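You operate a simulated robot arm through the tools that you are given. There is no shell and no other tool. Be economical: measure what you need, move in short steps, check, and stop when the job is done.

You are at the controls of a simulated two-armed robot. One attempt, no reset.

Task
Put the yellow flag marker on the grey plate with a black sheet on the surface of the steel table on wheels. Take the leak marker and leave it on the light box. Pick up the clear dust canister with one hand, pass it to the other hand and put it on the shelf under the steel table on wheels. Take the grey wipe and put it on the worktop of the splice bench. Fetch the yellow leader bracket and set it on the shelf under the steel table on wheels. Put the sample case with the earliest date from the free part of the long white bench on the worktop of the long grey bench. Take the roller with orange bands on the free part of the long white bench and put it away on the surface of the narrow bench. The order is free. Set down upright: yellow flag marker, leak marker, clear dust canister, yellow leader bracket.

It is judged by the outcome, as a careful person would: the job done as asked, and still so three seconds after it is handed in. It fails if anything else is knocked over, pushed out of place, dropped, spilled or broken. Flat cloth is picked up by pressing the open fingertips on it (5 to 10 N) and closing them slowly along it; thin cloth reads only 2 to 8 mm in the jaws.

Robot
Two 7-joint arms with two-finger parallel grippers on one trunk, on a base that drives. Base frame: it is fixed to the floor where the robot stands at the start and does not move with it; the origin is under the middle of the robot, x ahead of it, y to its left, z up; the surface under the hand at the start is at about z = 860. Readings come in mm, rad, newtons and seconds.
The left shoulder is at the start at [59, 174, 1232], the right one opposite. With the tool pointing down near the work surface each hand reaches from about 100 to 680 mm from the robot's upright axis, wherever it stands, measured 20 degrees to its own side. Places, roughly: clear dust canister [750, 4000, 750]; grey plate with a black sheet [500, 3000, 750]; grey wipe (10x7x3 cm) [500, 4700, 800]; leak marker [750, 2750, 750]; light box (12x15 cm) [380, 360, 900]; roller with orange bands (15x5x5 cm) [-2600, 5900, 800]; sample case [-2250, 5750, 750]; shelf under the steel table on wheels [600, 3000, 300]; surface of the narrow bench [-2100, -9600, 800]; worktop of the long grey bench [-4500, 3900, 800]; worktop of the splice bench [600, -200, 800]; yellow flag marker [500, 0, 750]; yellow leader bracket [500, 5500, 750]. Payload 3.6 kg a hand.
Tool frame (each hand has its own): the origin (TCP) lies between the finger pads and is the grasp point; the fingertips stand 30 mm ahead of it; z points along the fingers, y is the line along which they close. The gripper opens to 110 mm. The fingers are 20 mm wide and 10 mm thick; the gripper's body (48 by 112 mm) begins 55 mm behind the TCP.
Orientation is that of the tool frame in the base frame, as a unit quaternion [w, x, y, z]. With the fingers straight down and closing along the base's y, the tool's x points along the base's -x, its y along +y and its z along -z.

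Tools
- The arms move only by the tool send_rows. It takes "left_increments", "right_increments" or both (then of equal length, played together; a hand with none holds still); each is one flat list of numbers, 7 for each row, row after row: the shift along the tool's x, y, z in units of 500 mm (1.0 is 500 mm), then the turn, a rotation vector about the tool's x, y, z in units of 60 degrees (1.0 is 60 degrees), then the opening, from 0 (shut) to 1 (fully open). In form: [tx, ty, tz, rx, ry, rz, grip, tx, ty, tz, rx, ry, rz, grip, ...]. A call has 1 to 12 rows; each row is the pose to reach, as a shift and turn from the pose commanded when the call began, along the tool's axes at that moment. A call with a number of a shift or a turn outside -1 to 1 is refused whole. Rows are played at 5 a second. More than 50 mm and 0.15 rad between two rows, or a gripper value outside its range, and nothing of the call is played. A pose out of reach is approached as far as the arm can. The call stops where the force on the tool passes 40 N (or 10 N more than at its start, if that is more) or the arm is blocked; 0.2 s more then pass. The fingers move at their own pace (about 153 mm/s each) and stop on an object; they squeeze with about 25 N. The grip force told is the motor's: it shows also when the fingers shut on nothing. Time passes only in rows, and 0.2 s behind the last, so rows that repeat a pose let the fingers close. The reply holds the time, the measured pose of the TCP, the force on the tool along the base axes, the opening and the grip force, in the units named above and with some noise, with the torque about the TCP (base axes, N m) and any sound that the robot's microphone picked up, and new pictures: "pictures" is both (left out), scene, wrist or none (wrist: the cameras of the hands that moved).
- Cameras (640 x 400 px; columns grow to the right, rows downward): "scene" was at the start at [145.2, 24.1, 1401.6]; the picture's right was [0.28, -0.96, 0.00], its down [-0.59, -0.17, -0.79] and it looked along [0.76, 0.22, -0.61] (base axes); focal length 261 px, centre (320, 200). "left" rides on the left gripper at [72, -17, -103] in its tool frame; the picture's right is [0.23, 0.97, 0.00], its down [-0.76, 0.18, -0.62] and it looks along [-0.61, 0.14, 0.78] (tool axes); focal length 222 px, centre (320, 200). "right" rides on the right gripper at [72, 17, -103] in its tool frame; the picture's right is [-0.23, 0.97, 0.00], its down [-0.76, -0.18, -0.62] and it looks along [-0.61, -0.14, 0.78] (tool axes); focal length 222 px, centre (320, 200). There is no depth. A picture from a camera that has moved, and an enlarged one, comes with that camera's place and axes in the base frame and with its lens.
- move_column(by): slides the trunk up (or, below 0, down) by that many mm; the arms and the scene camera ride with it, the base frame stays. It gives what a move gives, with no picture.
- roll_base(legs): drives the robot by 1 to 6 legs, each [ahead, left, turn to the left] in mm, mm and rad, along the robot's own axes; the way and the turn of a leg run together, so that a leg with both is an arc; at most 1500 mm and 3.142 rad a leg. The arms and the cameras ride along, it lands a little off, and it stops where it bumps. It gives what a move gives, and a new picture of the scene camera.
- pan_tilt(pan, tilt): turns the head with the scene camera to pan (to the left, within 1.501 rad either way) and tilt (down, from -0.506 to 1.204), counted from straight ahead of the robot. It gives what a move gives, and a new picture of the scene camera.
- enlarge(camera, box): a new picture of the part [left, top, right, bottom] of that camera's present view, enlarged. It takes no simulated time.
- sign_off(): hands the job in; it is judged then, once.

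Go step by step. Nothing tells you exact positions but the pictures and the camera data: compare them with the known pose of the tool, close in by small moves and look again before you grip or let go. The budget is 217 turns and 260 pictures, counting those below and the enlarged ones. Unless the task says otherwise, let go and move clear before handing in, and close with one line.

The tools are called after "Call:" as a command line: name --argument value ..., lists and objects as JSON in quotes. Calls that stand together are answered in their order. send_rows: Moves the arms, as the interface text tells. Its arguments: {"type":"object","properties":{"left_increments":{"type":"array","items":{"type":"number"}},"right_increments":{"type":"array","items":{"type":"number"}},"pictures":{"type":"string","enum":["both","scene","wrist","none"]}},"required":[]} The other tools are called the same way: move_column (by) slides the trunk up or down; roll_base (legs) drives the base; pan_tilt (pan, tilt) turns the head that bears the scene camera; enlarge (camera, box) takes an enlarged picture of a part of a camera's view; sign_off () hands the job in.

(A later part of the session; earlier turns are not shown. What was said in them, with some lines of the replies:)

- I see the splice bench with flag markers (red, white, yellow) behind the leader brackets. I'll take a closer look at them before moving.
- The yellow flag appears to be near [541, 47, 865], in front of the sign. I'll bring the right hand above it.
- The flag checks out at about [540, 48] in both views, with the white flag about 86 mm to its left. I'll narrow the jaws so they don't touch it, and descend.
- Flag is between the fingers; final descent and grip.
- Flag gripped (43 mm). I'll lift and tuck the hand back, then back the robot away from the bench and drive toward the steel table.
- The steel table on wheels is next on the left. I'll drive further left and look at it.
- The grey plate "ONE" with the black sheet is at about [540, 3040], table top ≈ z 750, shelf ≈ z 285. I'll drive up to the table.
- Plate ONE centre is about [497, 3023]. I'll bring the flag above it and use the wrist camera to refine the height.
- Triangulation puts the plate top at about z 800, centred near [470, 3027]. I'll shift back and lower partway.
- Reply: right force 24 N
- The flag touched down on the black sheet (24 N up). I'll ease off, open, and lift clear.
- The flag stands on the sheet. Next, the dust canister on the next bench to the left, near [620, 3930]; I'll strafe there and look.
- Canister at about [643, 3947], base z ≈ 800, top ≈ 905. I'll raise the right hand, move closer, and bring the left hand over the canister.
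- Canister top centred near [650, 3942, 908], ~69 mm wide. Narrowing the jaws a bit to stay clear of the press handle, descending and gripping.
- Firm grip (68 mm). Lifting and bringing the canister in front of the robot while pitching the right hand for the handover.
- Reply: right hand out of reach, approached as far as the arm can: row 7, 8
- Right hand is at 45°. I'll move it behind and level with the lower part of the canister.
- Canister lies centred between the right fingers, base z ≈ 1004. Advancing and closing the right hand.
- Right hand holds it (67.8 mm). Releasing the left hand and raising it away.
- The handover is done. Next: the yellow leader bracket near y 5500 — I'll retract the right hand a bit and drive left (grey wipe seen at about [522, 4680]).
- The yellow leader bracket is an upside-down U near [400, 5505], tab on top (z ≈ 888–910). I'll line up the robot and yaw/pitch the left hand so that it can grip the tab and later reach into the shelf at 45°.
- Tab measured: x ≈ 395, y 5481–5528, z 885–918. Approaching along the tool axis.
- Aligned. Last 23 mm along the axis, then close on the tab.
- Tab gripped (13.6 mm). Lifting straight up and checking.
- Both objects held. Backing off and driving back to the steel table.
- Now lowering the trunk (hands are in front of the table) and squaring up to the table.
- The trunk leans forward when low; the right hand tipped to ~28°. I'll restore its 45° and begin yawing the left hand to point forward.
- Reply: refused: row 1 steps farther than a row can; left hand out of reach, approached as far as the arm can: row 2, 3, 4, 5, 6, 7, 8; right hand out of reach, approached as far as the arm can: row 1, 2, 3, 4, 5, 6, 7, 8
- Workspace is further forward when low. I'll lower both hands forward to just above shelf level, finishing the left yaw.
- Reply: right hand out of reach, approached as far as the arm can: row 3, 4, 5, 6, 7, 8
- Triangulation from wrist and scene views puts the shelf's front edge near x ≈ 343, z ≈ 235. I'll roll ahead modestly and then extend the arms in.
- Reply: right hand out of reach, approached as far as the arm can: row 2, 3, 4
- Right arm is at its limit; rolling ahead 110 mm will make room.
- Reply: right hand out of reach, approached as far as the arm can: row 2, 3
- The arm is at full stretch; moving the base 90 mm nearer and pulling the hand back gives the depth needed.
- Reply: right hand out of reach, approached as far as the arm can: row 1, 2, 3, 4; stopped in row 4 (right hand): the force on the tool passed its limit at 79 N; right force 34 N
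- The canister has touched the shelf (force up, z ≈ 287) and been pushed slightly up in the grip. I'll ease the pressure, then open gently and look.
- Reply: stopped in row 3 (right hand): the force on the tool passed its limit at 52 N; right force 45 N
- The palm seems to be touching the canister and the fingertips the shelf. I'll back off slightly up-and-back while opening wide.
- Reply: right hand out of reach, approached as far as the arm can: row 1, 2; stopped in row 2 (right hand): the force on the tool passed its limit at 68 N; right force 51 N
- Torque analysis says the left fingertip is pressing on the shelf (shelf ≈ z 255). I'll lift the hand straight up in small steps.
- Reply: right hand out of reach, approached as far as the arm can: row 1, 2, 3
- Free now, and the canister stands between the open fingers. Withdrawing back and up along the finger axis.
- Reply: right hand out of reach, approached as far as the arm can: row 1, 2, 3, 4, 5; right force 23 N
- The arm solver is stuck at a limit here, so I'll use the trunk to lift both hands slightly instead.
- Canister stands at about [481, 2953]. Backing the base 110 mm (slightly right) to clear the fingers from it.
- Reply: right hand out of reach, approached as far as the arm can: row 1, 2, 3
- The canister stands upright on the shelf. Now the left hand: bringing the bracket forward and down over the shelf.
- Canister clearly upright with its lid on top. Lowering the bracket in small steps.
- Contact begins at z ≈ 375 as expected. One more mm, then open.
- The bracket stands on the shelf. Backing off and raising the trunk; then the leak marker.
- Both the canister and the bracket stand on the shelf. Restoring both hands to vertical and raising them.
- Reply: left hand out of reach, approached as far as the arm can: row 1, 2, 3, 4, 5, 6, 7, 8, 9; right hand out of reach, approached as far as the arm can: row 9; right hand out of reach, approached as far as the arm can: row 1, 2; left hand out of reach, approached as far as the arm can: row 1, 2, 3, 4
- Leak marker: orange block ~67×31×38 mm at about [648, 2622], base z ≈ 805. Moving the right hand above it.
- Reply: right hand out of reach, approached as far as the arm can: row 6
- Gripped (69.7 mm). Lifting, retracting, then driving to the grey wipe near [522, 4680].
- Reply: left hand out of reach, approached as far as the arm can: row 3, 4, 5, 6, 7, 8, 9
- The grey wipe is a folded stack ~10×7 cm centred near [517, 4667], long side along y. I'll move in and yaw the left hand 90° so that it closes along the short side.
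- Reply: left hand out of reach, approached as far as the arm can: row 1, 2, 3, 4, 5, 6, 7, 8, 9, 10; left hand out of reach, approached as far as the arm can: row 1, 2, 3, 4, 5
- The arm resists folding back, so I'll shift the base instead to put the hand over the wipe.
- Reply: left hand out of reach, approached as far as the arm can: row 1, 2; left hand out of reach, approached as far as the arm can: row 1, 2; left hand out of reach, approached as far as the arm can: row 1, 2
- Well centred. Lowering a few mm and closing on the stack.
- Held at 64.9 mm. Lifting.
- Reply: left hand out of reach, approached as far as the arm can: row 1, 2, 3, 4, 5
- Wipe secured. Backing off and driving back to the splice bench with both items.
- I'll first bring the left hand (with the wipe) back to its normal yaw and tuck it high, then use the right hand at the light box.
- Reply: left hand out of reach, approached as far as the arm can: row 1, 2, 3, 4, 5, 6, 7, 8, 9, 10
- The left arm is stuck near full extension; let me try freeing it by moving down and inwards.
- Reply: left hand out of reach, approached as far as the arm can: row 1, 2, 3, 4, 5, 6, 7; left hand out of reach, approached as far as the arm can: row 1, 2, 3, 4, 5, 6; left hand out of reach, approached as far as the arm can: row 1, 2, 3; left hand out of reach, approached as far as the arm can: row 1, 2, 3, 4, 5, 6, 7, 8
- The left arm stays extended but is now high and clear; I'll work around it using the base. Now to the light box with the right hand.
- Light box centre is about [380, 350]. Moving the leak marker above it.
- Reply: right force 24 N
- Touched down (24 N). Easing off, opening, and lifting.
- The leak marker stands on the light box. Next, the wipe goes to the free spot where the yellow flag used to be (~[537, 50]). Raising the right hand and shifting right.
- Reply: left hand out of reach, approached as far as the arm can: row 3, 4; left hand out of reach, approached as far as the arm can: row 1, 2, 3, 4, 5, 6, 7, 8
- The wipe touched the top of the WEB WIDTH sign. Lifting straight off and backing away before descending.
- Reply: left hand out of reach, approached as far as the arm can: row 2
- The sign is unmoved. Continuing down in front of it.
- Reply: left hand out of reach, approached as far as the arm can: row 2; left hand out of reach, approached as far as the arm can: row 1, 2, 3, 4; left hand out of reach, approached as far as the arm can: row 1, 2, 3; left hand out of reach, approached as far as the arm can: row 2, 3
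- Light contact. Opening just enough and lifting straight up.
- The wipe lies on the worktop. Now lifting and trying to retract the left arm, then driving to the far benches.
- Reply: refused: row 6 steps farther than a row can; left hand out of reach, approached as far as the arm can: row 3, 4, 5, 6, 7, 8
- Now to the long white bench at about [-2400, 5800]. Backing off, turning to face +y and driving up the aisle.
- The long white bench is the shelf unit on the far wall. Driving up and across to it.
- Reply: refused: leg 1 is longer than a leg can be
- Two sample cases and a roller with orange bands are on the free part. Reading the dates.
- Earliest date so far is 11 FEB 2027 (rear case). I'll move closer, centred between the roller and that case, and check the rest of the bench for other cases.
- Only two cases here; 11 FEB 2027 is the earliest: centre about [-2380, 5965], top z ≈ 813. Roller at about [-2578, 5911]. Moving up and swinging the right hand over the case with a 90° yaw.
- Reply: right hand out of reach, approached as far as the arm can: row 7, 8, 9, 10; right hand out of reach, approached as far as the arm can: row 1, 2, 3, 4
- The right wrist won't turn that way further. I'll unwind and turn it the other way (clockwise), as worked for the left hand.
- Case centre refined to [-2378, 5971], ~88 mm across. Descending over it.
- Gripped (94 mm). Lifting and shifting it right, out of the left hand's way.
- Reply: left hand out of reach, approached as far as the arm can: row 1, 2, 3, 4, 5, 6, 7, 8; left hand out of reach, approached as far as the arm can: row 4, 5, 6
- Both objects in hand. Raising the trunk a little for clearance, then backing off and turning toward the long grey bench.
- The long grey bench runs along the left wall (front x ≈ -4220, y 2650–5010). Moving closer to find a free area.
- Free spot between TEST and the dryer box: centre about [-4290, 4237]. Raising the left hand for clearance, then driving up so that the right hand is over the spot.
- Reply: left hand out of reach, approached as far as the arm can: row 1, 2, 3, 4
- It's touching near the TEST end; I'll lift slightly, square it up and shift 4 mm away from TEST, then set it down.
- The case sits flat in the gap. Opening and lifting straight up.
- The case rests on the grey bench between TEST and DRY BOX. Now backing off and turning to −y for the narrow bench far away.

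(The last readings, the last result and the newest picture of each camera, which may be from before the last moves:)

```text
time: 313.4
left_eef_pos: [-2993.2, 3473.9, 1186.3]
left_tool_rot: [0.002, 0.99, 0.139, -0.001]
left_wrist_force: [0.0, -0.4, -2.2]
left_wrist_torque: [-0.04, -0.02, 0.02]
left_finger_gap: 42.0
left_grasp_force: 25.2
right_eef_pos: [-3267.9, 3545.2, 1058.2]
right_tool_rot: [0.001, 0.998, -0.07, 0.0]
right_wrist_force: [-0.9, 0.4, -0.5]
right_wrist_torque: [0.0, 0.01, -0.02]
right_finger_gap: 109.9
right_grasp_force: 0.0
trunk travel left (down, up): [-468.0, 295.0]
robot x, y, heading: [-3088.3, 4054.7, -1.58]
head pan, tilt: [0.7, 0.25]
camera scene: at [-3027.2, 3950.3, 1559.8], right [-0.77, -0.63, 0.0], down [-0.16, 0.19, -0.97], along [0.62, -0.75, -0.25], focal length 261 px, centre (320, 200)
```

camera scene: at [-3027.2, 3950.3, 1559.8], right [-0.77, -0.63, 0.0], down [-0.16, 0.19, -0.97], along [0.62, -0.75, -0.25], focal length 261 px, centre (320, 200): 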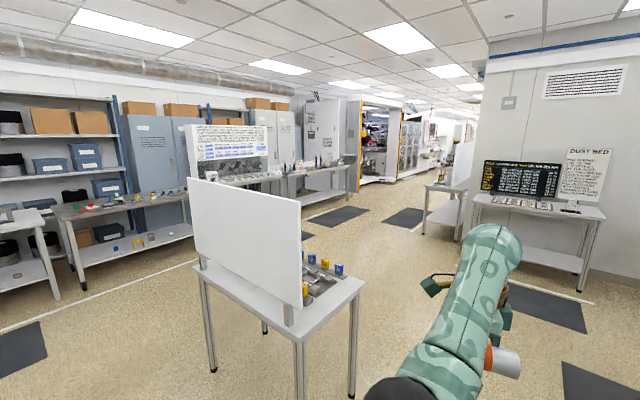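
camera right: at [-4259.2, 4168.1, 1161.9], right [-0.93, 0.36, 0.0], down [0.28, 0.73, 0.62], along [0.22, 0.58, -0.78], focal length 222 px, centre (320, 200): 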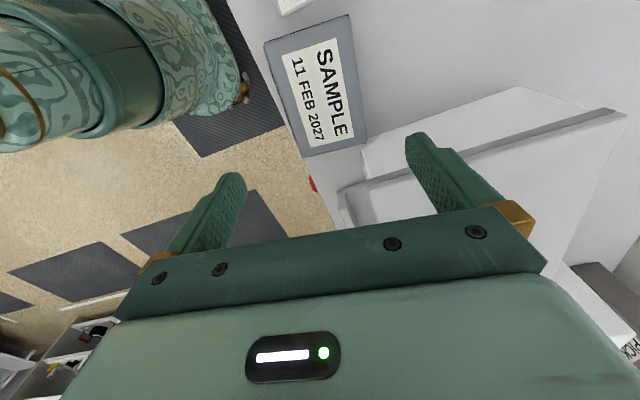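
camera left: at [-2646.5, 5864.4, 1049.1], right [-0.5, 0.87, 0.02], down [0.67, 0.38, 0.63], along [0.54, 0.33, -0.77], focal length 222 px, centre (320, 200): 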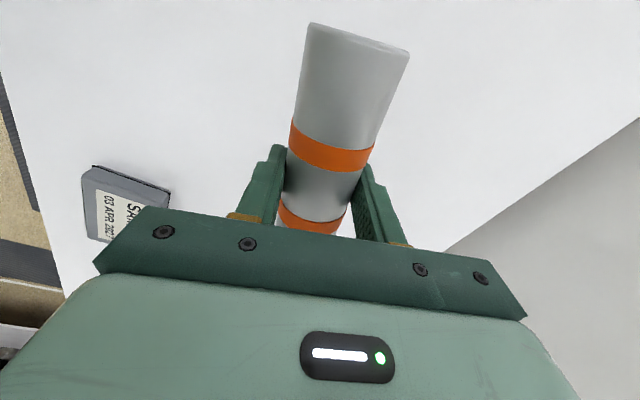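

The way leads back to the main aisle (x ≈ -850) and then past the partition. Driving there around the sign table.

Call:
roll_base --legs '[[0, 0, 1.577], [0, 500, 0], [1500, 0, 0], [760, 0, 0], [0, 0, -1.571], [1400, 0, 0]]'

Call:
pan_tilt --pan -0.2 --tilt 0.25

```text
time: 341.6
left_eef_pos: [-825.9, 2541.9, 1186.9]
left_tool_rot: [0.002, 0.994, 0.107, 0.0]
left_wrist_force: [0.6, 1.1, -1.7]
left_wrist_torque: [-0.01, -0.02, -0.01]
left_finger_gap: 41.9
left_grasp_force: 25.0
right_eef_pos: [-1096.5, 2628.7, 1058.8]
right_tool_rot: [0.0, 0.995, -0.103, 0.0]
right_wrist_force: [-0.1, -0.7, 0.3]
right_wrist_torque: [-0.02, 0.03, 0.0]
right_finger_gap: 109.9
right_grasp_force: 0.1
trunk travel left (down, up): [-468.0, 295.0]
robot x, y, heading: [-881.3, 3122.6, -1.645]
head pan, tilt: [0.7, 0.25]
camera scene: at [-829.8, 3018.2, 1559.8], right [-0.81, -0.58, 0.0], down [-0.14, 0.2, -0.97], along [0.57, -0.79, -0.25], focal length 261 px, centre (320, 200)
```

scene: 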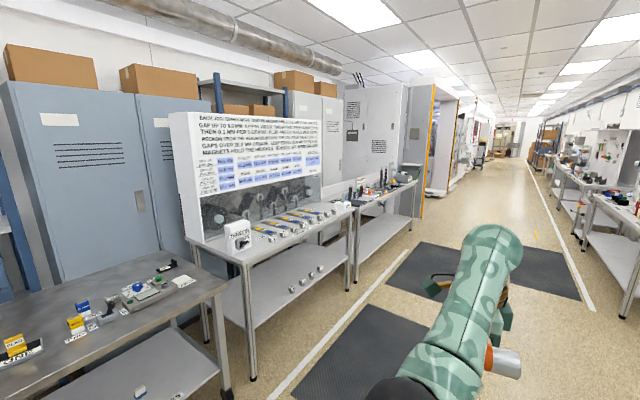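

```text
time: 342.8
left_eef_pos: [-827.0, 2540.1, 1186.0]
left_tool_rot: [0.003, 0.994, 0.105, 0.0]
left_wrist_force: [1.1, -0.3, -1.6]
left_wrist_torque: [0.01, -0.03, 0.01]
left_finger_gap: 42.1
left_grasp_force: 25.0
right_eef_pos: [-1096.6, 2629.5, 1058.7]
right_tool_rot: [0.0, 0.995, -0.103, 0.0]
right_wrist_force: [0.3, -0.6, -0.9]
right_wrist_torque: [-0.01, -0.01, -0.04]
right_finger_gap: 110.0
right_grasp_force: 0.1
trunk travel left (down, up): [-468.0, 295.0]
robot x, y, heading: [-884.4, 3123.5, -1.641]
head pan, tilt: [-0.201, 0.25]
camera scene: at [-909.8, 3004.3, 1559.8], right [-0.96, 0.27, 0.0], down [0.07, 0.24, -0.97], along [-0.26, -0.93, -0.25], focal length 261 px, centre (320, 200)
```

scene: 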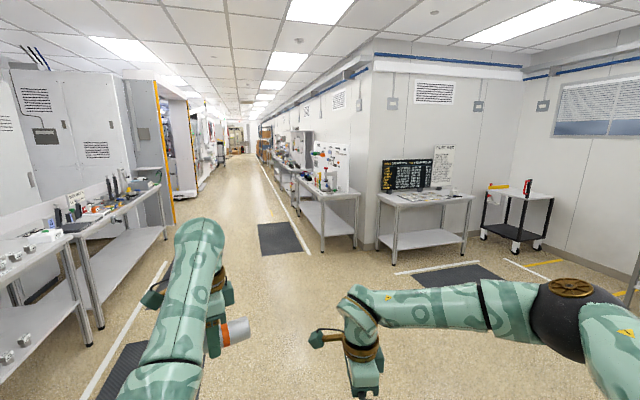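

The corridor runs on in −y with benches along its right wall. Correcting heading and driving down it.

Call:
roll_base --legs '[[0, 0, 0.07], [1490, 0, 0], [1490, 0, 0], [1490, 0, 0]]'

```text
time: 364.8
left_eef_pos: [-700.0, -1961.7, 1187.0]
left_tool_rot: [0.001, 0.986, 0.168, -0.001]
left_wrist_force: [0.4, 1.1, -2.6]
left_wrist_torque: [0.01, -0.02, -0.02]
left_finger_gap: 41.9
left_grasp_force: 25.0
right_eef_pos: [-979.6, -1907.5, 1057.8]
right_tool_rot: [-0.001, 0.999, -0.042, -0.001]
right_wrist_force: [0.3, 0.5, 0.4]
right_wrist_torque: [-0.03, -0.01, -0.02]
right_finger_gap: 110.1
right_grasp_force: 0.0
trunk travel left (down, up): [-468.0, 295.0]
robot x, y, heading: [-829.2, -1391.3, -1.526]
head pan, tilt: [-0.201, 0.25]
camera scene: at [-840.3, -1511.8, 1559.8], right [-0.99, 0.15, 0.0], down [0.04, 0.24, -0.97], along [-0.15, -0.96, -0.25], focal length 261 px, centre (320, 200)
```

scene: 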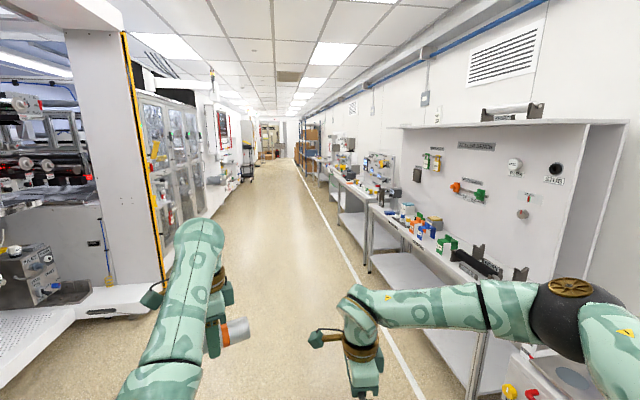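

Call:
roll_base --legs '[[0, 0, -0.055], [1490, 0, -0.012], [1490, 0, -0.012], [1490, 0, -0.012]]'

```text
time: 386.7
left_eef_pos: [-1022.8, -6451.6, 1186.7]
left_tool_rot: [0.001, 0.995, 0.103, -0.001]
left_wrist_force: [0.8, 0.0, -1.9]
left_wrist_torque: [0.0, 0.0, -0.02]
left_finger_gap: 42.2
left_grasp_force: 25.1
right_eef_pos: [-1292.9, -6359.2, 1059.3]
right_tool_rot: [0.0, 0.994, -0.107, 0.0]
right_wrist_force: [0.6, 0.1, 0.3]
right_wrist_torque: [0.01, 0.02, 0.0]
right_finger_gap: 109.7
right_grasp_force: 0.0
trunk travel left (down, up): [-468.0, 295.0]
robot x, y, heading: [-1074.4, -5868.3, -1.658]
head pan, tilt: [-0.201, 0.25]
camera scene: at [-1103.3, -5986.1, 1559.8], right [-0.96, 0.28, 0.0], down [0.07, 0.24, -0.97], along [-0.27, -0.93, -0.25], focal length 261 px, centre (320, 200)
```

scene: 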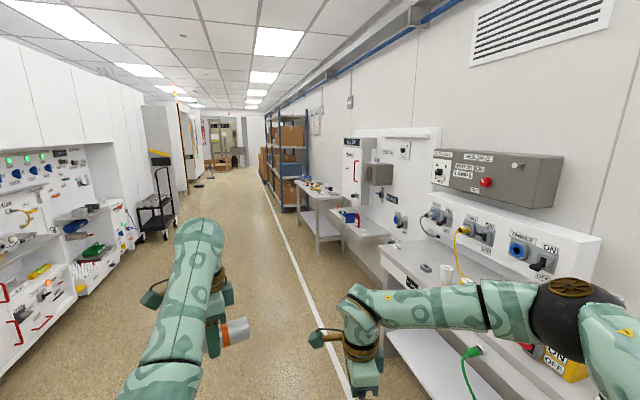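

Call:
roll_base --legs '[[0, 0, 0.1], [1490, 0, 0], [1490, 0, 0]]'

Call:
pan_tilt --pan -0.9 --tilt 0.45

```text
time: 401.6
left_eef_pos: [-952.7, -9426.9, 1186.7]
left_tool_rot: [0.001, 0.99, 0.141, 0.0]
left_wrist_force: [0.6, 0.6, -2.5]
left_wrist_torque: [-0.02, 0.0, -0.03]
left_finger_gap: 42.4
left_grasp_force: 25.1
right_eef_pos: [-1228.5, -9357.0, 1058.0]
right_tool_rot: [0.0, 0.998, -0.068, 0.0]
right_wrist_force: [-0.7, -0.2, -0.2]
right_wrist_torque: [0.02, 0.01, 0.0]
right_finger_gap: 110.1
right_grasp_force: 0.0
trunk travel left (down, up): [-468.0, 295.0]
robot x, y, heading: [-1053.2, -8850.0, -1.578]
head pan, tilt: [-0.201, 0.25]
camera scene: at [-1068.6, -8969.2, 1559.8], right [-0.98, 0.21, 0.0], down [0.05, 0.24, -0.97], along [-0.2, -0.95, -0.25], focal length 261 px, centre (320, 200)
```

scene: 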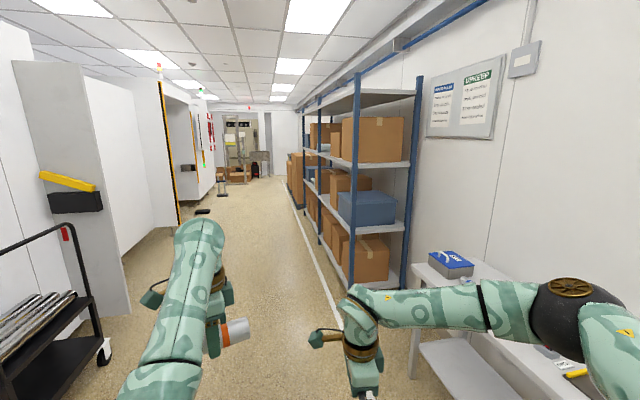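

```text
time: 402.6
left_eef_pos: [-953.1, -9425.7, 1186.0]
left_tool_rot: [0.001, 0.99, 0.141, -0.001]
left_wrist_force: [0.8, 0.9, -2.7]
left_wrist_torque: [-0.02, 0.03, -0.01]
left_finger_gap: 42.1
left_grasp_force: 24.9
right_eef_pos: [-1228.2, -9356.1, 1059.2]
right_tool_rot: [0.0, 0.998, -0.068, 0.001]
right_wrist_force: [-0.3, -0.2, -0.2]
right_wrist_torque: [0.0, 0.04, -0.04]
right_finger_gap: 110.1
right_grasp_force: 0.1
trunk travel left (down, up): [-468.0, 295.0]
robot x, y, heading: [-1049.7, -8850.0, -1.581]
head pan, tilt: [-0.901, 0.45]
camera scene: at [-1121.8, -8934.3, 1541.2], right [-0.62, 0.79, 0.0], down [0.34, 0.27, -0.9], along [-0.71, -0.55, -0.44], focal length 261 px, centre (320, 200)
```

scene: 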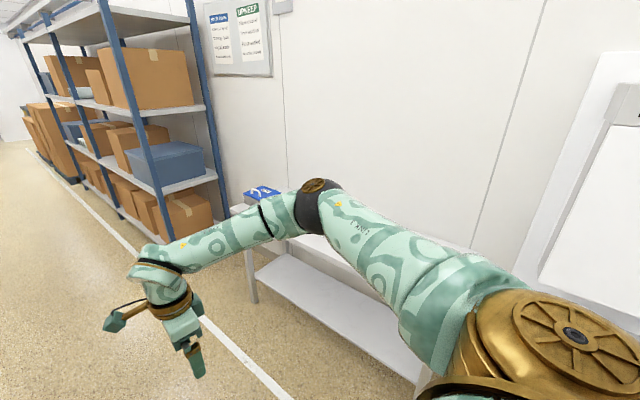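

The narrow bench is on the right (front x ≈ -1950, y −9000…−10250). Turning to face it and moving along.

Call:
roll_base --legs '[[0, 0, -1.56], [0, 700, 0]]'

Call:
pan_tilt --pan 0.0 --tilt 0.65

```text
time: 410.2
left_eef_pos: [-1592.4, -9679.8, 1186.9]
left_tool_rot: [0.0, 0.814, -0.581, -0.002]
left_wrist_force: [0.0, -0.3, -2.4]
left_wrist_torque: [-0.02, 0.01, -0.01]
left_finger_gap: 42.0
left_grasp_force: 24.7
right_eef_pos: [-1536.9, -9401.5, 1058.0]
right_tool_rot: [0.0, -0.676, 0.737, -0.001]
right_wrist_force: [0.7, 0.5, 0.3]
right_wrist_torque: [0.03, 0.03, 0.02]
right_finger_gap: 110.0
right_grasp_force: 0.0
trunk travel left (down, up): [-468.0, 295.0]
robot x, y, heading: [-1018.9, -9554.4, -3.1]
head pan, tilt: [-0.901, 0.45]
camera scene: at [-1109.0, -9487.5, 1541.2], right [0.76, 0.65, 0.0], down [0.28, -0.33, -0.9], along [-0.59, 0.68, -0.44], focal length 261 px, centre (320, 200)
```

scene: 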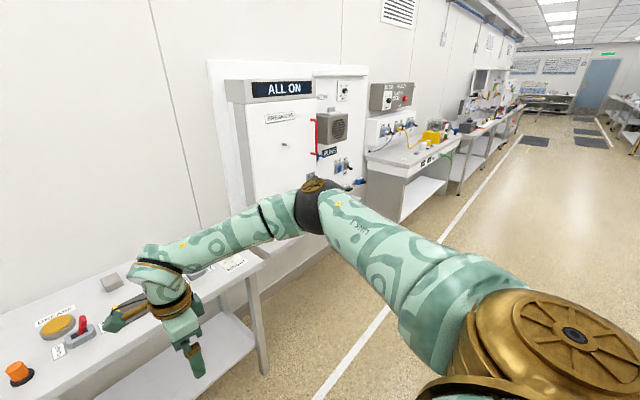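

```text
time: 411.4
left_eef_pos: [-1592.4, -9680.0, 1186.6]
left_tool_rot: [0.0, 0.813, -0.582, -0.001]
left_wrist_force: [0.2, -0.2, -1.9]
left_wrist_torque: [0.0, -0.03, 0.01]
left_finger_gap: 42.2
left_grasp_force: 24.9
right_eef_pos: [-1537.2, -9400.8, 1058.7]
right_tool_rot: [0.0, -0.676, 0.737, 0.0]
right_wrist_force: [0.9, -1.3, -0.6]
right_wrist_torque: [0.03, 0.01, 0.0]
right_finger_gap: 109.8
right_grasp_force: 0.1
trunk travel left (down, up): [-468.0, 295.0]
robot x, y, heading: [-1022.2, -9559.3, -3.097]
head pan, tilt: [0.0, 0.649]
camera scene: at [-1135.7, -9560.2, 1523.3], right [-0.04, 1.0, 0.0], down [0.6, 0.02, -0.8], along [-0.8, -0.03, -0.6], focal length 261 px, centre (320, 200)
```

scene: 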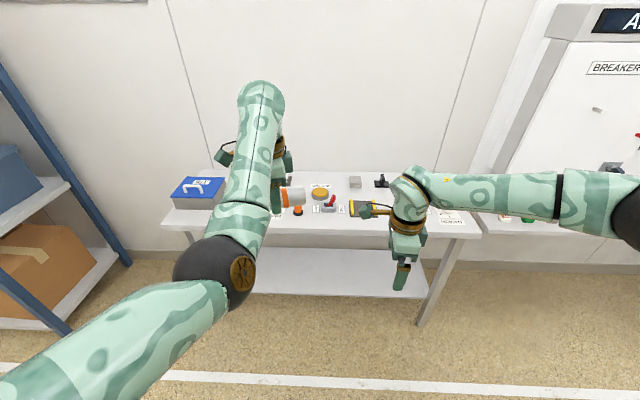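

Call:
enlarge --camera "scene" --box '[155, 150, 495, 260]'

```text
1.88 times, centred on (325, 205) of scene
camera zoom: at [-1135.7, -9560.2, 1523.3], right [-0.04, 1.0, 0.0], down [0.6, 0.02, -0.8], along [-0.8, -0.03, -0.6], focal length 491 px, centre (311, 191)
```

zoom: 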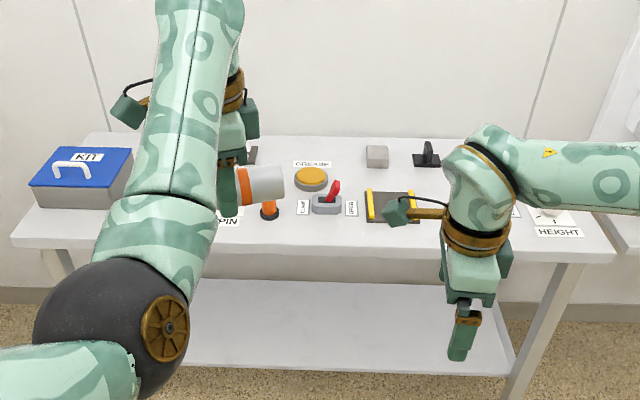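

Call:
roll_base --legs '[[330, 150, -0.045]]'

Call:
send_rows --left_increments '[0, 0, 0.04, 0, 0, 0, 0.1]' --pictures "wrist"

```text
time: 413.8
left_eef_pos: [-1926.2, -9803.7, 1186.1]
left_tool_rot: [0.0, 0.796, -0.605, -0.002]
left_wrist_force: [-0.4, -0.1, -2.3]
left_wrist_torque: [-0.02, -0.01, 0.0]
left_finger_gap: 42.1
left_grasp_force: 24.8
right_eef_pos: [-1852.3, -9528.6, 1060.3]
right_tool_rot: [-0.001, -0.654, 0.757, 0.0]
right_wrist_force: [-0.9, 0.2, 0.2]
right_wrist_torque: [0.0, 0.01, 0.02]
right_finger_gap: 110.0
right_grasp_force: 0.1
trunk travel left (down, up): [-468.0, 295.0]
robot x, y, heading: [-1345.3, -9710.8, 3.12]
head pan, tilt: [0.0, 0.649]
camera scene: at [-1462.3, -9710.0, 1523.3], right [0.02, 1.0, 0.0], down [0.61, -0.01, -0.8], along [-0.8, 0.01, -0.61], focal length 261 px, centre (320, 200)
```

scene: 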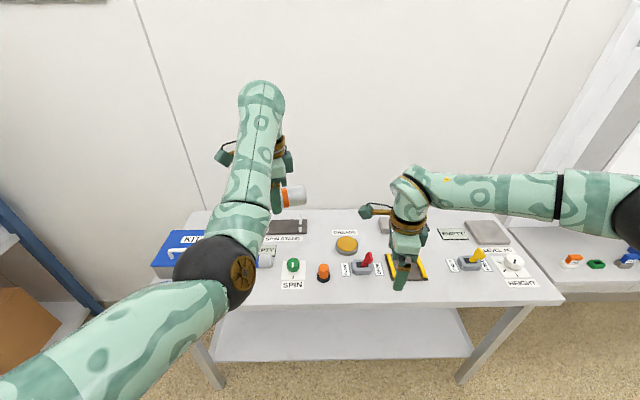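

```text
time: 414.1
left_eef_pos: [-1925.0, -9800.5, 1166.4]
left_tool_rot: [0.0, 0.796, -0.605, -0.001]
left_wrist_force: [0.7, 0.1, -1.7]
left_wrist_torque: [-0.03, 0.0, -0.02]
left_finger_gap: 42.2
left_grasp_force: 24.8
right_eef_pos: [-1853.0, -9528.8, 1059.2]
right_tool_rot: [0.001, -0.654, 0.757, 0.0]
right_wrist_force: [-0.3, -1.0, -0.4]
right_wrist_torque: [0.02, 0.0, -0.01]
right_finger_gap: 109.8
right_grasp_force: 0.0
trunk travel left (down, up): [-468.0, 295.0]
robot x, y, heading: [-1351.0, -9710.9, 3.126]
head pan, tilt: [0.0, 0.649]
camera left: at [-1891.0, -9868.1, 1268.4], right [-0.88, -0.48, 0.0], down [-0.37, 0.69, 0.63], along [-0.3, 0.55, -0.78], focal length 222 px, centre (320, 200)
```

left: 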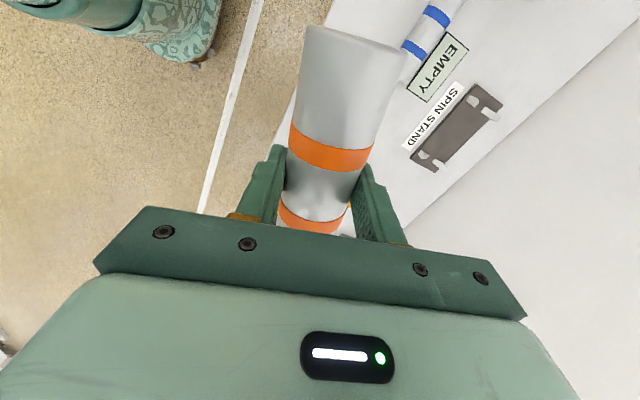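

Call:
pan_tilt --pan -0.1 --tilt 0.8

Call:
enlarge --camera "scene" --box '[180, 120, 560, 300]'

```text
time: 414.9
left_eef_pos: [-1925.7, -9801.8, 1165.0]
left_tool_rot: [0.0, 0.796, -0.606, -0.001]
left_wrist_force: [0.3, -0.5, -2.5]
left_wrist_torque: [-0.01, 0.01, 0.0]
left_finger_gap: 42.1
left_grasp_force: 24.8
right_eef_pos: [-1853.0, -9527.4, 1059.1]
right_tool_rot: [0.0, -0.654, 0.757, 0.0]
right_wrist_force: [-0.1, -0.2, -0.3]
right_wrist_torque: [-0.01, 0.01, 0.0]
right_finger_gap: 109.9
right_grasp_force: 0.2
trunk travel left (down, up): [-468.0, 295.0]
robot x, y, heading: [-1344.7, -9712.9, 3.131]
head pan, tilt: [-0.099, 0.799]
camera scene: at [-1455.2, -9701.9, 1510.8], right [0.12, 0.99, 0.0], down [0.71, -0.08, -0.7], along [-0.69, 0.08, -0.72], focal length 261 px, centre (320, 200)
```

scene: 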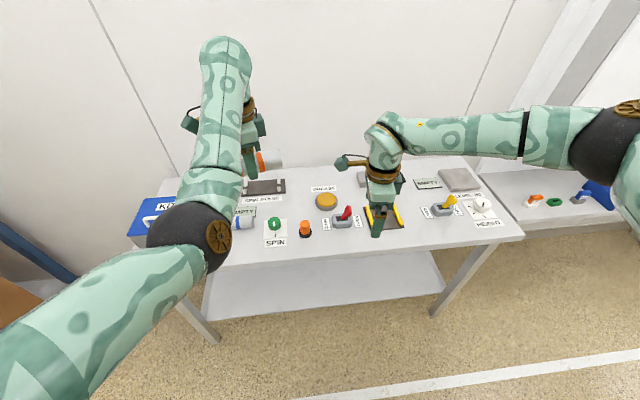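

```text
1.68 times, centred on (370, 210) of scene
camera zoom: at [-1455.2, -9701.9, 1510.8], right [0.12, 0.99, 0.0], down [0.71, -0.08, -0.7], along [-0.69, 0.08, -0.72], focal length 439 px, centre (236, 183)
```

zoom: 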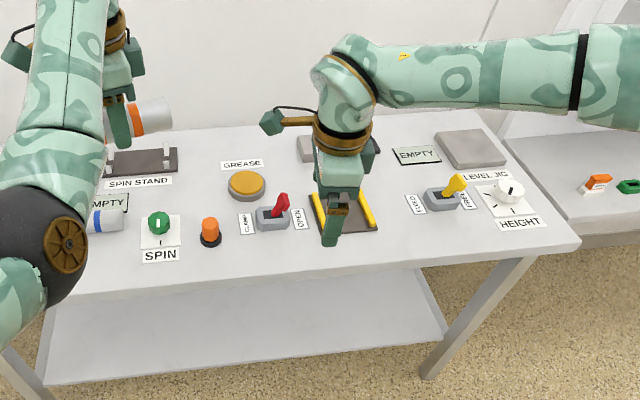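

There's a free lane between SPIN STAND and GREASE (~[-2125, -9697]). I'll turn the roller lengthwise (so it can't roll off the front) and line up.

Call:
send_rows --left_increments '[0, 0, 0, 0, 0, -0.11, 0.1, 0, 0, 0, 0, 0, -0.22, 0.1, 0, 0, 0, 0, 0, -0.33, 0.1, 0, 0, 0, 0, 0, -0.44, 0.1, 0, 0, 0, 0, 0, -0.55, 0.1, 0, 0, 0, 0, 0, -0.66, 0.1, 0, 0, 0, 0, 0, -0.77, 0.1, 0, 0, 0, 0, 0, -0.88, 0.1, 0, 0, 0, 0, 0, -0.99, 0.1]' --pictures "none"

Call:
send_rows --left_increments '[0, 0, 0, 0, 0, -0.13, 0.1, 0, 0, 0, 0, 0, -0.25, 0.1]' --pictures "none"

Call:
roll_base --legs '[[0, -20, 0.01]]'

```text
time: 416.9
left_eef_pos: [-1927.1, -9802.3, 1166.0]
left_tool_rot: [-0.001, 0.991, -0.13, -0.002]
left_wrist_force: [-0.5, -0.3, -1.9]
left_wrist_torque: [-0.01, 0.02, -0.03]
left_finger_gap: 42.2
left_grasp_force: 25.2
right_eef_pos: [-1853.6, -9527.2, 1059.3]
right_tool_rot: [-0.001, -0.653, 0.757, 0.001]
right_wrist_force: [0.9, -1.0, -0.3]
right_wrist_torque: [0.0, 0.04, 0.02]
right_finger_gap: 110.0
right_grasp_force: 0.0
trunk travel left (down, up): [-468.0, 295.0]
robot x, y, heading: [-1348.6, -9713.5, 3.12]
head pan, tilt: [-0.099, 0.799]
```

```text
time: 417.4
left_eef_pos: [-1924.7, -9802.8, 1166.7]
left_tool_rot: [-0.001, 1.0, 0.001, -0.002]
left_wrist_force: [0.3, 1.1, -1.6]
left_wrist_torque: [0.02, 0.0, -0.01]
left_finger_gap: 42.3
left_grasp_force: 24.9
right_eef_pos: [-1852.7, -9527.6, 1059.1]
right_tool_rot: [0.0, -0.654, 0.757, 0.0]
right_wrist_force: [0.1, -0.5, 0.5]
right_wrist_torque: [-0.01, 0.01, 0.02]
right_finger_gap: 110.1
right_grasp_force: 0.0
trunk travel left (down, up): [-468.0, 295.0]
robot x, y, heading: [-1345.1, -9709.9, 3.124]
head pan, tilt: [-0.099, 0.799]
```

```text
time: 418.2
left_eef_pos: [-1923.8, -9789.9, 1167.7]
left_tool_rot: [-0.001, 1.0, 0.004, -0.002]
left_wrist_force: [0.0, -0.2, -2.6]
left_wrist_torque: [0.01, -0.02, -0.04]
left_finger_gap: 42.0
left_grasp_force: 25.4
right_eef_pos: [-1854.2, -9514.9, 1059.0]
right_tool_rot: [-0.001, -0.657, 0.754, 0.0]
right_wrist_force: [-0.1, -0.8, 0.1]
right_wrist_torque: [0.02, -0.01, 0.01]
right_finger_gap: 109.9
right_grasp_force: 0.0
trunk travel left (down, up): [-468.0, 295.0]
robot x, y, heading: [-1346.2, -9692.3, 3.133]
head pan, tilt: [-0.099, 0.799]
camera scene: at [-1454.9, -9684.2, 1510.7], right [0.11, 0.99, 0.0], down [0.71, -0.08, -0.7], along [-0.69, 0.07, -0.72], focal length 261 px, centre (320, 200)
```

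scene: 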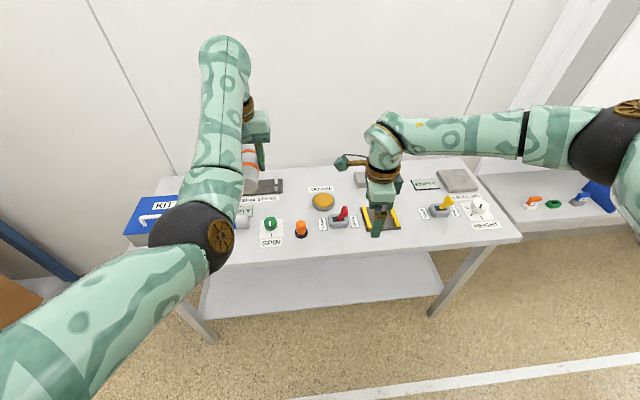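

Call:
send_rows --right_increments '[0, -0.03, -0.09, 0, 0, 0, 1, 0, -0.06, -0.18, 0, 0, 0, 1, 0, -0.12, -0.26, 0, 0, 0, 1, 0, -0.2, -0.3, 0, 0, 0, 1, 0, -0.28, -0.3, 0, 0, 0, 1]' --pictures "none"

Call:
roll_base --legs '[[195, -95, 0]]'

Call:
move_column --by -120

Call:
send_rows --left_increments '[0, 0, 0.02, 0, 0, 0, 0.1]'

```text
time: 419.4
left_eef_pos: [-1923.6, -9788.0, 1167.3]
left_tool_rot: [0.0, 1.0, 0.004, -0.002]
left_wrist_force: [0.0, -0.6, -2.7]
left_wrist_torque: [-0.04, 0.02, 0.0]
left_finger_gap: 42.2
left_grasp_force: 24.0
right_eef_pos: [-1716.1, -9534.6, 1210.0]
right_tool_rot: [-0.001, -0.657, 0.754, 0.001]
right_wrist_force: [0.5, -0.3, 1.2]
right_wrist_torque: [0.03, 0.04, -0.02]
right_finger_gap: 110.1
right_grasp_force: 0.1
trunk travel left (down, up): [-468.0, 295.0]
robot x, y, heading: [-1346.4, -9692.1, 3.135]
head pan, tilt: [-0.099, 0.799]
```

```text
time: 421.1
left_eef_pos: [-2113.0, -9695.3, 1167.3]
left_tool_rot: [-0.001, 1.0, 0.007, -0.001]
left_wrist_force: [0.6, 0.5, -2.1]
left_wrist_torque: [-0.01, -0.02, 0.01]
left_finger_gap: 42.1
left_grasp_force: 24.8
right_eef_pos: [-1906.6, -9440.4, 1208.7]
right_tool_rot: [0.0, -0.658, 0.753, 0.0]
right_wrist_force: [0.1, -0.1, -0.2]
right_wrist_torque: [-0.01, 0.01, -0.03]
right_finger_gap: 110.3
right_grasp_force: 0.0
trunk travel left (down, up): [-468.0, 295.0]
robot x, y, heading: [-1536.8, -9600.2, 3.139]
head pan, tilt: [-0.099, 0.799]
camera scene: at [-1644.2, -9588.3, 1510.7], right [0.1, 0.99, 0.0], down [0.71, -0.07, -0.7], along [-0.69, 0.07, -0.72], focal length 261 px, centre (320, 200)
```

scene: 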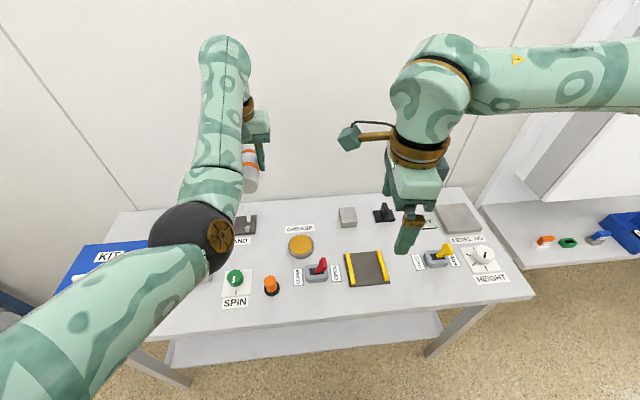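

```text
time: 422.6
left_eef_pos: [-2120.8, -9695.8, 1022.7]
left_tool_rot: [0.0, 1.0, 0.005, 0.021]
left_wrist_force: [-0.7, 0.0, -1.7]
left_wrist_torque: [0.01, -0.01, 0.01]
left_finger_gap: 42.0
left_grasp_force: 24.9
right_eef_pos: [-1905.4, -9440.6, 1090.0]
right_tool_rot: [-0.001, -0.658, 0.753, 0.001]
right_wrist_force: [0.9, 0.3, 0.0]
right_wrist_torque: [0.01, 0.0, -0.02]
right_finger_gap: 110.0
right_grasp_force: 0.0
trunk travel left (down, up): [-348.0, 415.0]
robot x, y, heading: [-1536.0, -9597.4, 3.137]
head pan, tilt: [-0.099, 0.799]
```

```text
time: 423.0
left_eef_pos: [-2120.3, -9696.2, 1010.2]
left_tool_rot: [0.0, 1.0, 0.006, 0.02]
left_wrist_force: [0.0, -0.6, -2.0]
left_wrist_torque: [-0.01, -0.03, -0.02]
left_finger_gap: 42.1
left_grasp_force: 24.6
right_eef_pos: [-1905.8, -9440.6, 1089.6]
right_tool_rot: [0.0, -0.658, 0.753, -0.001]
right_wrist_force: [0.4, -0.6, -0.8]
right_wrist_torque: [0.0, 0.0, 0.0]
right_finger_gap: 110.0
right_grasp_force: 0.0
trunk travel left (down, up): [-348.0, 415.0]
robot x, y, heading: [-1535.1, -9595.4, 3.136]
head pan, tilt: [-0.099, 0.799]
camera scene: at [-1675.5, -9588.6, 1389.6], right [0.1, 0.99, 0.0], down [0.71, -0.07, -0.7], along [-0.69, 0.07, -0.72], focal length 261 px, centre (320, 200)
camera left: at [-2052.4, -9679.7, 1116.9], right [0.24, -0.97, 0.01], down [-0.78, -0.19, 0.59], along [-0.57, -0.15, -0.81], focal length 222 px, centre (320, 200)
```

scene: 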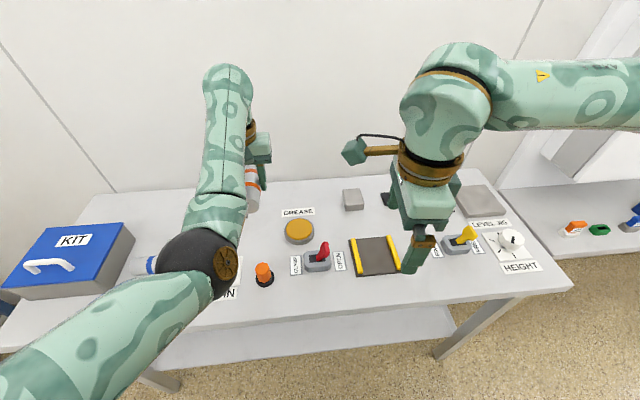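
left: 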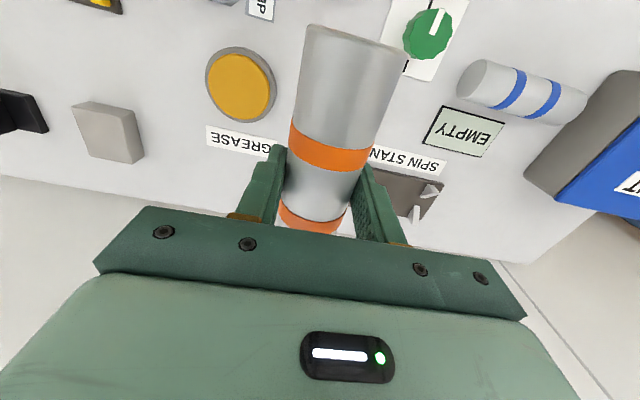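

Call:
send_rows --left_increments '[0, 0.016, 0.06, 0, -0.02, 0, 0.1, 0, 0.016, 0.12, 0, -0.038, 0, 0.1, 0, 0.016, 0.18, 0, -0.038, 0, 0.1, 0, 0.016, 0.22, 0, -0.038, 0, 0.1]' --pictures "wrist"

```text
time: 424.0
left_eef_pos: [-2116.6, -9704.1, 902.8]
left_tool_rot: [0.0, 1.0, 0.007, 0.001]
left_wrist_force: [0.5, 0.2, -2.1]
left_wrist_torque: [-0.02, 0.01, 0.0]
left_finger_gap: 42.0
left_grasp_force: 25.1
right_eef_pos: [-1904.3, -9440.3, 1090.0]
right_tool_rot: [0.002, -0.658, 0.753, 0.0]
right_wrist_force: [-0.4, 0.1, -0.4]
right_wrist_torque: [0.03, 0.02, -0.01]
right_finger_gap: 109.8
right_grasp_force: 0.1
trunk travel left (down, up): [-348.0, 415.0]
robot x, y, heading: [-1535.2, -9593.5, 3.136]
head pan, tilt: [-0.099, 0.799]
camera left: at [-2045.1, -9688.0, 1005.9], right [0.24, -0.97, 0.0], down [-0.76, -0.19, 0.62], along [-0.6, -0.15, -0.78], focal length 222 px, centre (320, 200)
```

left: 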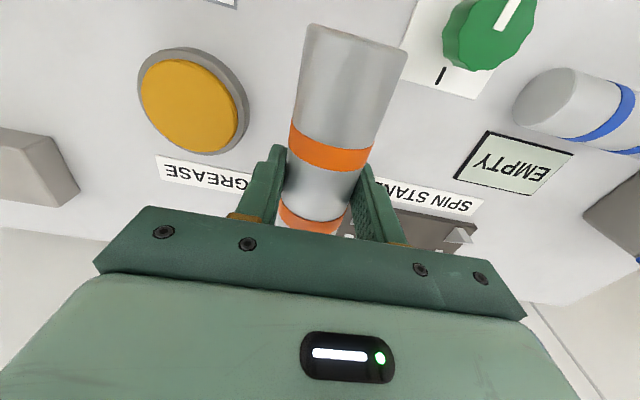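

Call:
send_rows --left_increments '[0, 0, 0.012, 0, 0, 0, 0.1, 0, 0, 0.02, 0, 0, 0, 0.1, 0, 0, 0.026, 0, 0, 0, 0.1, 0, 0, 0.032, 0, 0, 0, 0.1]' --pictures "none"

```text
time: 425.0
left_eef_pos: [-2115.5, -9703.2, 885.9]
left_tool_rot: [-0.002, 1.0, 0.006, 0.001]
left_wrist_force: [-0.9, -0.3, -2.1]
left_wrist_torque: [0.0, 0.0, 0.04]
left_finger_gap: 42.1
left_grasp_force: 24.9
right_eef_pos: [-1905.4, -9439.5, 1088.2]
right_tool_rot: [0.0, -0.658, 0.753, 0.0]
right_wrist_force: [0.5, -0.4, -0.3]
right_wrist_torque: [-0.02, -0.03, 0.0]
right_finger_gap: 110.1
right_grasp_force: 0.1
trunk travel left (down, up): [-348.0, 415.0]
robot x, y, heading: [-1535.0, -9597.8, 3.135]
head pan, tilt: [-0.099, 0.799]
```

Call:
send_rows --left_increments '[0, 0, 0.006, 0, 0, 0, 0.1, 0, 0, 0.012, 0, 0, 0, 0.1, 0, 0, 0.018, 0, 0, 0, 0.1, 0, 0, 0.022, 0, 0, 0, 0.1]' --pictures "wrist"

```text
time: 426.0
left_eef_pos: [-2116.7, -9704.1, 872.9]
left_tool_rot: [0.0, 1.0, 0.006, 0.001]
left_wrist_force: [-0.2, -0.3, -2.5]
left_wrist_torque: [0.01, 0.03, -0.01]
left_finger_gap: 42.0
left_grasp_force: 24.5
right_eef_pos: [-1904.6, -9440.0, 1089.9]
right_tool_rot: [0.0, -0.658, 0.753, 0.0]
right_wrist_force: [0.1, -0.7, -0.7]
right_wrist_torque: [0.04, 0.01, -0.03]
right_finger_gap: 110.0
right_grasp_force: 0.0
trunk travel left (down, up): [-348.0, 415.0]
robot x, y, heading: [-1537.1, -9595.1, 3.138]
head pan, tilt: [-0.099, 0.799]
camera left: at [-2044.8, -9687.4, 977.9], right [0.24, -0.97, 0.0], down [-0.76, -0.19, 0.62], along [-0.6, -0.15, -0.78], focal length 222 px, centre (320, 200)
```

left: 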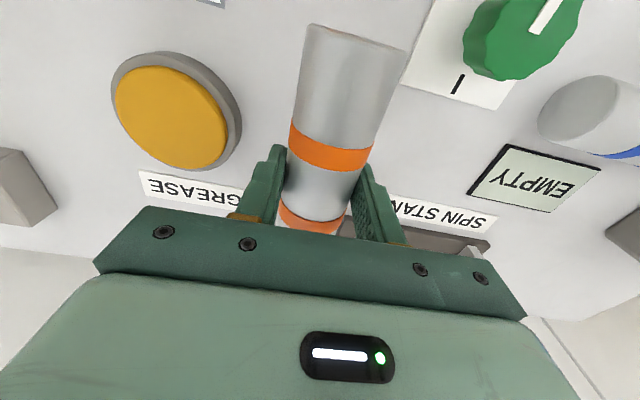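

Call:
send_rows --left_increments '[0, 0, 0.006, 0, 0, 0, 0.1, 0, 0, 0.012, 0, 0, 0, 0.1, 0, 0, 0.018, 0, 0, 0, 0.1, 0, 0, 0.024, 0, 0, 0, 0.1]' --pictures "none"

```text
time: 427.0
left_eef_pos: [-2115.6, -9703.1, 863.6]
left_tool_rot: [0.0, 1.0, 0.006, 0.001]
left_wrist_force: [0.6, -0.3, -2.0]
left_wrist_torque: [0.01, 0.02, -0.03]
left_finger_gap: 41.9
left_grasp_force: 25.0
right_eef_pos: [-1905.3, -9441.2, 1088.1]
right_tool_rot: [0.001, -0.658, 0.753, 0.0]
right_wrist_force: [-0.6, -0.3, 0.3]
right_wrist_torque: [0.0, -0.01, 0.03]
right_finger_gap: 110.1
right_grasp_force: 0.0
trunk travel left (down, up): [-348.0, 415.0]
robot x, y, heading: [-1533.3, -9598.3, 3.135]
head pan, tilt: [-0.099, 0.799]
```

Call:
send_rows --left_increments '[0, 0, 0.006, 0, 0, 0, 0.1, 0, 0, 0.012, 0, 0, 0, 0.1, 0, 0, 0.018, 0, 0, 0, 0.1, 0, 0, 0.022, 0, 0, 0, 0.1]' --pictures "wrist"

```text
time: 428.0
left_eef_pos: [-2116.2, -9701.9, 851.8]
left_tool_rot: [-0.001, 1.0, 0.006, 0.002]
left_wrist_force: [-0.2, -0.2, -3.1]
left_wrist_torque: [-0.02, -0.01, -0.02]
left_finger_gap: 42.2
left_grasp_force: 25.2
right_eef_pos: [-1905.4, -9439.7, 1088.1]
right_tool_rot: [0.0, -0.658, 0.753, 0.0]
right_wrist_force: [0.3, 0.7, 0.5]
right_wrist_torque: [-0.02, 0.01, -0.01]
right_finger_gap: 109.7
right_grasp_force: 0.0
trunk travel left (down, up): [-348.0, 415.0]
robot x, y, heading: [-1534.4, -9594.8, 3.137]
head pan, tilt: [-0.099, 0.799]
camera left: at [-2044.2, -9685.9, 955.1], right [0.24, -0.97, 0.0], down [-0.76, -0.19, 0.62], along [-0.6, -0.15, -0.78], focal length 222 px, centre (320, 200)
```

left: 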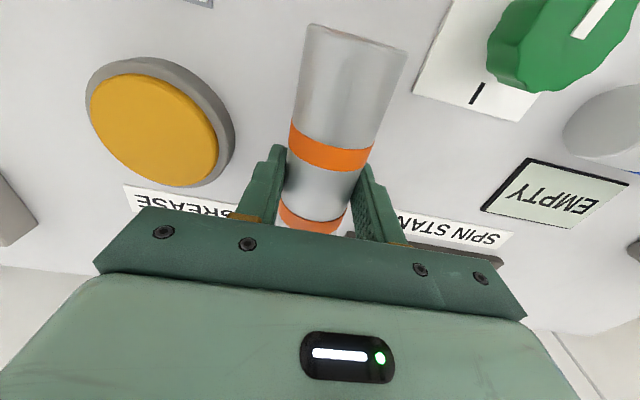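

Call:
send_rows --left_increments '[0, 0, 0.012, 0, 0, 0, 0.1, 0, 0, 0.024, 0, 0, 0, 0.1, 0, 0, 0.034, 0, 0, 0, 0.1, 0, 0, 0.042, 0, 0, 0, 0.1, 0, 0, 0.05, 0, 0, 0, 0.1]' --pictures "wrist"

```text
time: 429.2
left_eef_pos: [-2117.8, -9703.4, 833.2]
left_tool_rot: [-0.001, 1.0, 0.006, -0.004]
left_wrist_force: [-2.9, 3.7, 30.6]
left_wrist_torque: [0.03, -0.05, 0.0]
left_finger_gap: 42.4
left_grasp_force: 24.7
right_eef_pos: [-1902.4, -9439.6, 1089.5]
right_tool_rot: [-0.002, -0.658, 0.753, 0.001]
right_wrist_force: [0.1, -0.4, 0.6]
right_wrist_torque: [0.01, 0.05, -0.04]
right_finger_gap: 110.2
right_grasp_force: 0.1
trunk travel left (down, up): [-348.0, 415.0]
robot x, y, heading: [-1539.8, -9595.8, 3.14]
head pan, tilt: [-0.099, 0.799]
camera left: at [-2045.1, -9685.8, 934.6], right [0.24, -0.97, 0.0], down [-0.75, -0.19, 0.63], along [-0.61, -0.15, -0.78], focal length 222 px, centre (320, 200)
```

left: 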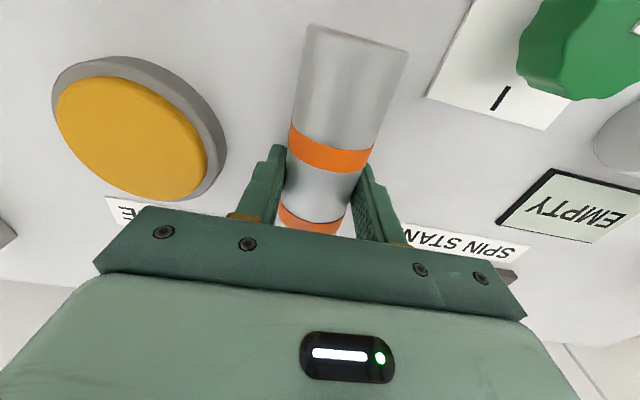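

Contact (30 N, centred). Easing off, opening gently, and lifting clear.

Call:
send_rows --left_increments '[0, 0, -0.008, 0, 0, 0, 0.1, 0, 0, -0.009, 0, 0, 0, 0.45, 0, 0, -0.009, 0, 0, 0, 0.55, 0, 0, -0.009, 0, 0, 0, 0.55, 0, 0, -0.05, 0, 0, 0, 0.55, 0, 0, -0.12, 0, 0, 0, 0.55, 0, 0, -0.2, 0, 0, 0, 0.55]'

```text
time: 430.8
left_eef_pos: [-2116.1, -9704.0, 927.6]
left_tool_rot: [-0.001, 1.0, 0.006, 0.001]
left_wrist_force: [0.7, -0.3, -0.4]
left_wrist_torque: [0.0, 0.04, 0.01]
left_finger_gap: 60.6
left_grasp_force: 0.0
right_eef_pos: [-1903.8, -9439.9, 1088.3]
right_tool_rot: [0.0, -0.658, 0.753, 0.0]
right_wrist_force: [0.4, -0.2, -0.1]
right_wrist_torque: [0.02, -0.01, 0.0]
right_finger_gap: 110.0
right_grasp_force: 0.2
trunk travel left (down, up): [-348.0, 415.0]
robot x, y, heading: [-1537.0, -9600.4, 3.139]
head pan, tilt: [-0.099, 0.799]
camera scene: at [-1674.7, -9588.4, 1389.7], right [0.1, 0.99, 0.0], down [0.71, -0.07, -0.7], along [-0.69, 0.07, -0.72], focal length 261 px, centre (320, 200)
camera left: at [-2043.8, -9686.4, 1031.5], right [0.24, -0.97, 0.0], down [-0.76, -0.19, 0.62], along [-0.6, -0.15, -0.78], focal length 222 px, centre (320, 200)
```

scene: 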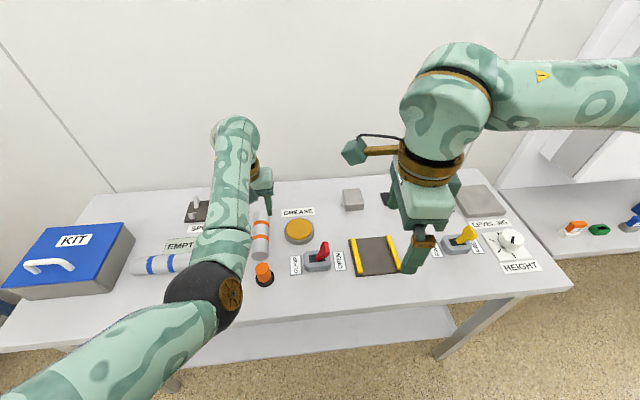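
left: 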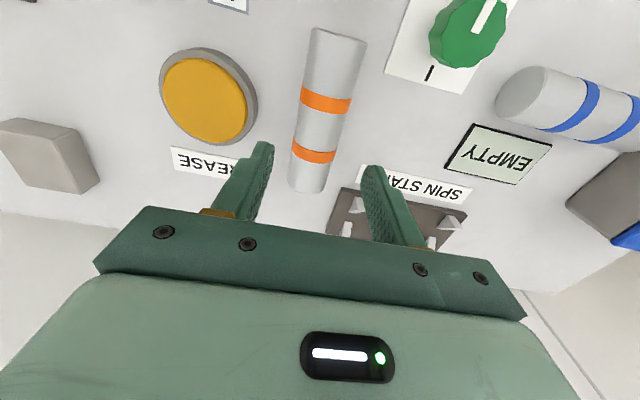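

The roller rests on the narrow bench, touching nothing. Lifting clear and backing off for a last check.

Call:
send_rows --left_increments '[0, 0, -0.08, 0, 0, 0, 0.55, 0, 0, -0.16, 0, 0, 0, 0.55, 0, 0, -0.24, 0, 0, 0, 0.55]' --pictures "none"

Call:
roll_base --legs '[[-400, 0, 0]]'

```text
time: 431.6
left_eef_pos: [-2130.3, -9702.9, 1044.4]
left_tool_rot: [0.0, 1.0, 0.006, 0.001]
left_wrist_force: [-0.1, -0.2, -0.8]
left_wrist_torque: [-0.01, 0.0, 0.03]
left_finger_gap: 60.6
left_grasp_force: 0.1
left hand out of reach, approached as far as the arm can: row 3
right_eef_pos: [-1903.5, -9439.8, 1089.1]
right_tool_rot: [0.0, -0.658, 0.753, 0.0]
right_wrist_force: [-0.3, 0.1, -0.2]
right_wrist_torque: [0.04, -0.04, 0.0]
right_finger_gap: 110.0
right_grasp_force: 0.1
trunk travel left (down, up): [-348.0, 415.0]
robot x, y, heading: [-1533.6, -9598.3, 3.137]
head pan, tilt: [-0.099, 0.799]
```

```text
time: 434.1
left_eef_pos: [-1726.1, -9704.2, 1045.3]
left_tool_rot: [0.0, 1.0, 0.005, 0.0]
left_wrist_force: [0.0, 0.5, 0.9]
left_wrist_torque: [0.02, 0.03, 0.03]
left_finger_gap: 60.5
left_grasp_force: 0.0
right_eef_pos: [-1499.8, -9440.9, 1090.6]
right_tool_rot: [0.0, -0.657, 0.754, 0.0]
right_wrist_force: [0.2, 0.4, -0.4]
right_wrist_torque: [-0.01, 0.02, 0.02]
right_finger_gap: 110.1
right_grasp_force: 0.1
trunk travel left (down, up): [-348.0, 415.0]
robot x, y, heading: [-1131.9, -9597.1, 3.135]
head pan, tilt: [-0.099, 0.799]
camera scene: at [-1269.8, -9590.4, 1389.7], right [0.11, 0.99, 0.0], down [0.71, -0.08, -0.7], along [-0.69, 0.07, -0.72], focal length 261 px, centre (320, 200)
```

scene: 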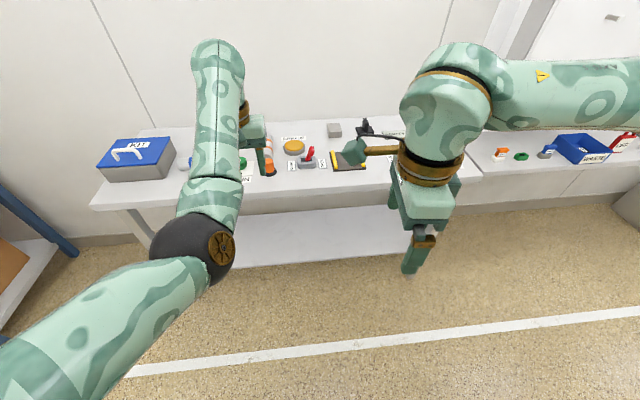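

All seven items are in place, the roller is at rest on the narrow bench, and the hands are clear, so I'm handing in now.

Call:
sign_off

```text
The job is handed in.
```

All seven items are where you asked, and I handed the job in with both hands empty and clear. The sample case I moved was the one dated 11 FEB 2027. While I was carrying the wipe it touched the top edge of the WEB WIDTH sign (about 19 N); the sign looked undisturbed afterwards.
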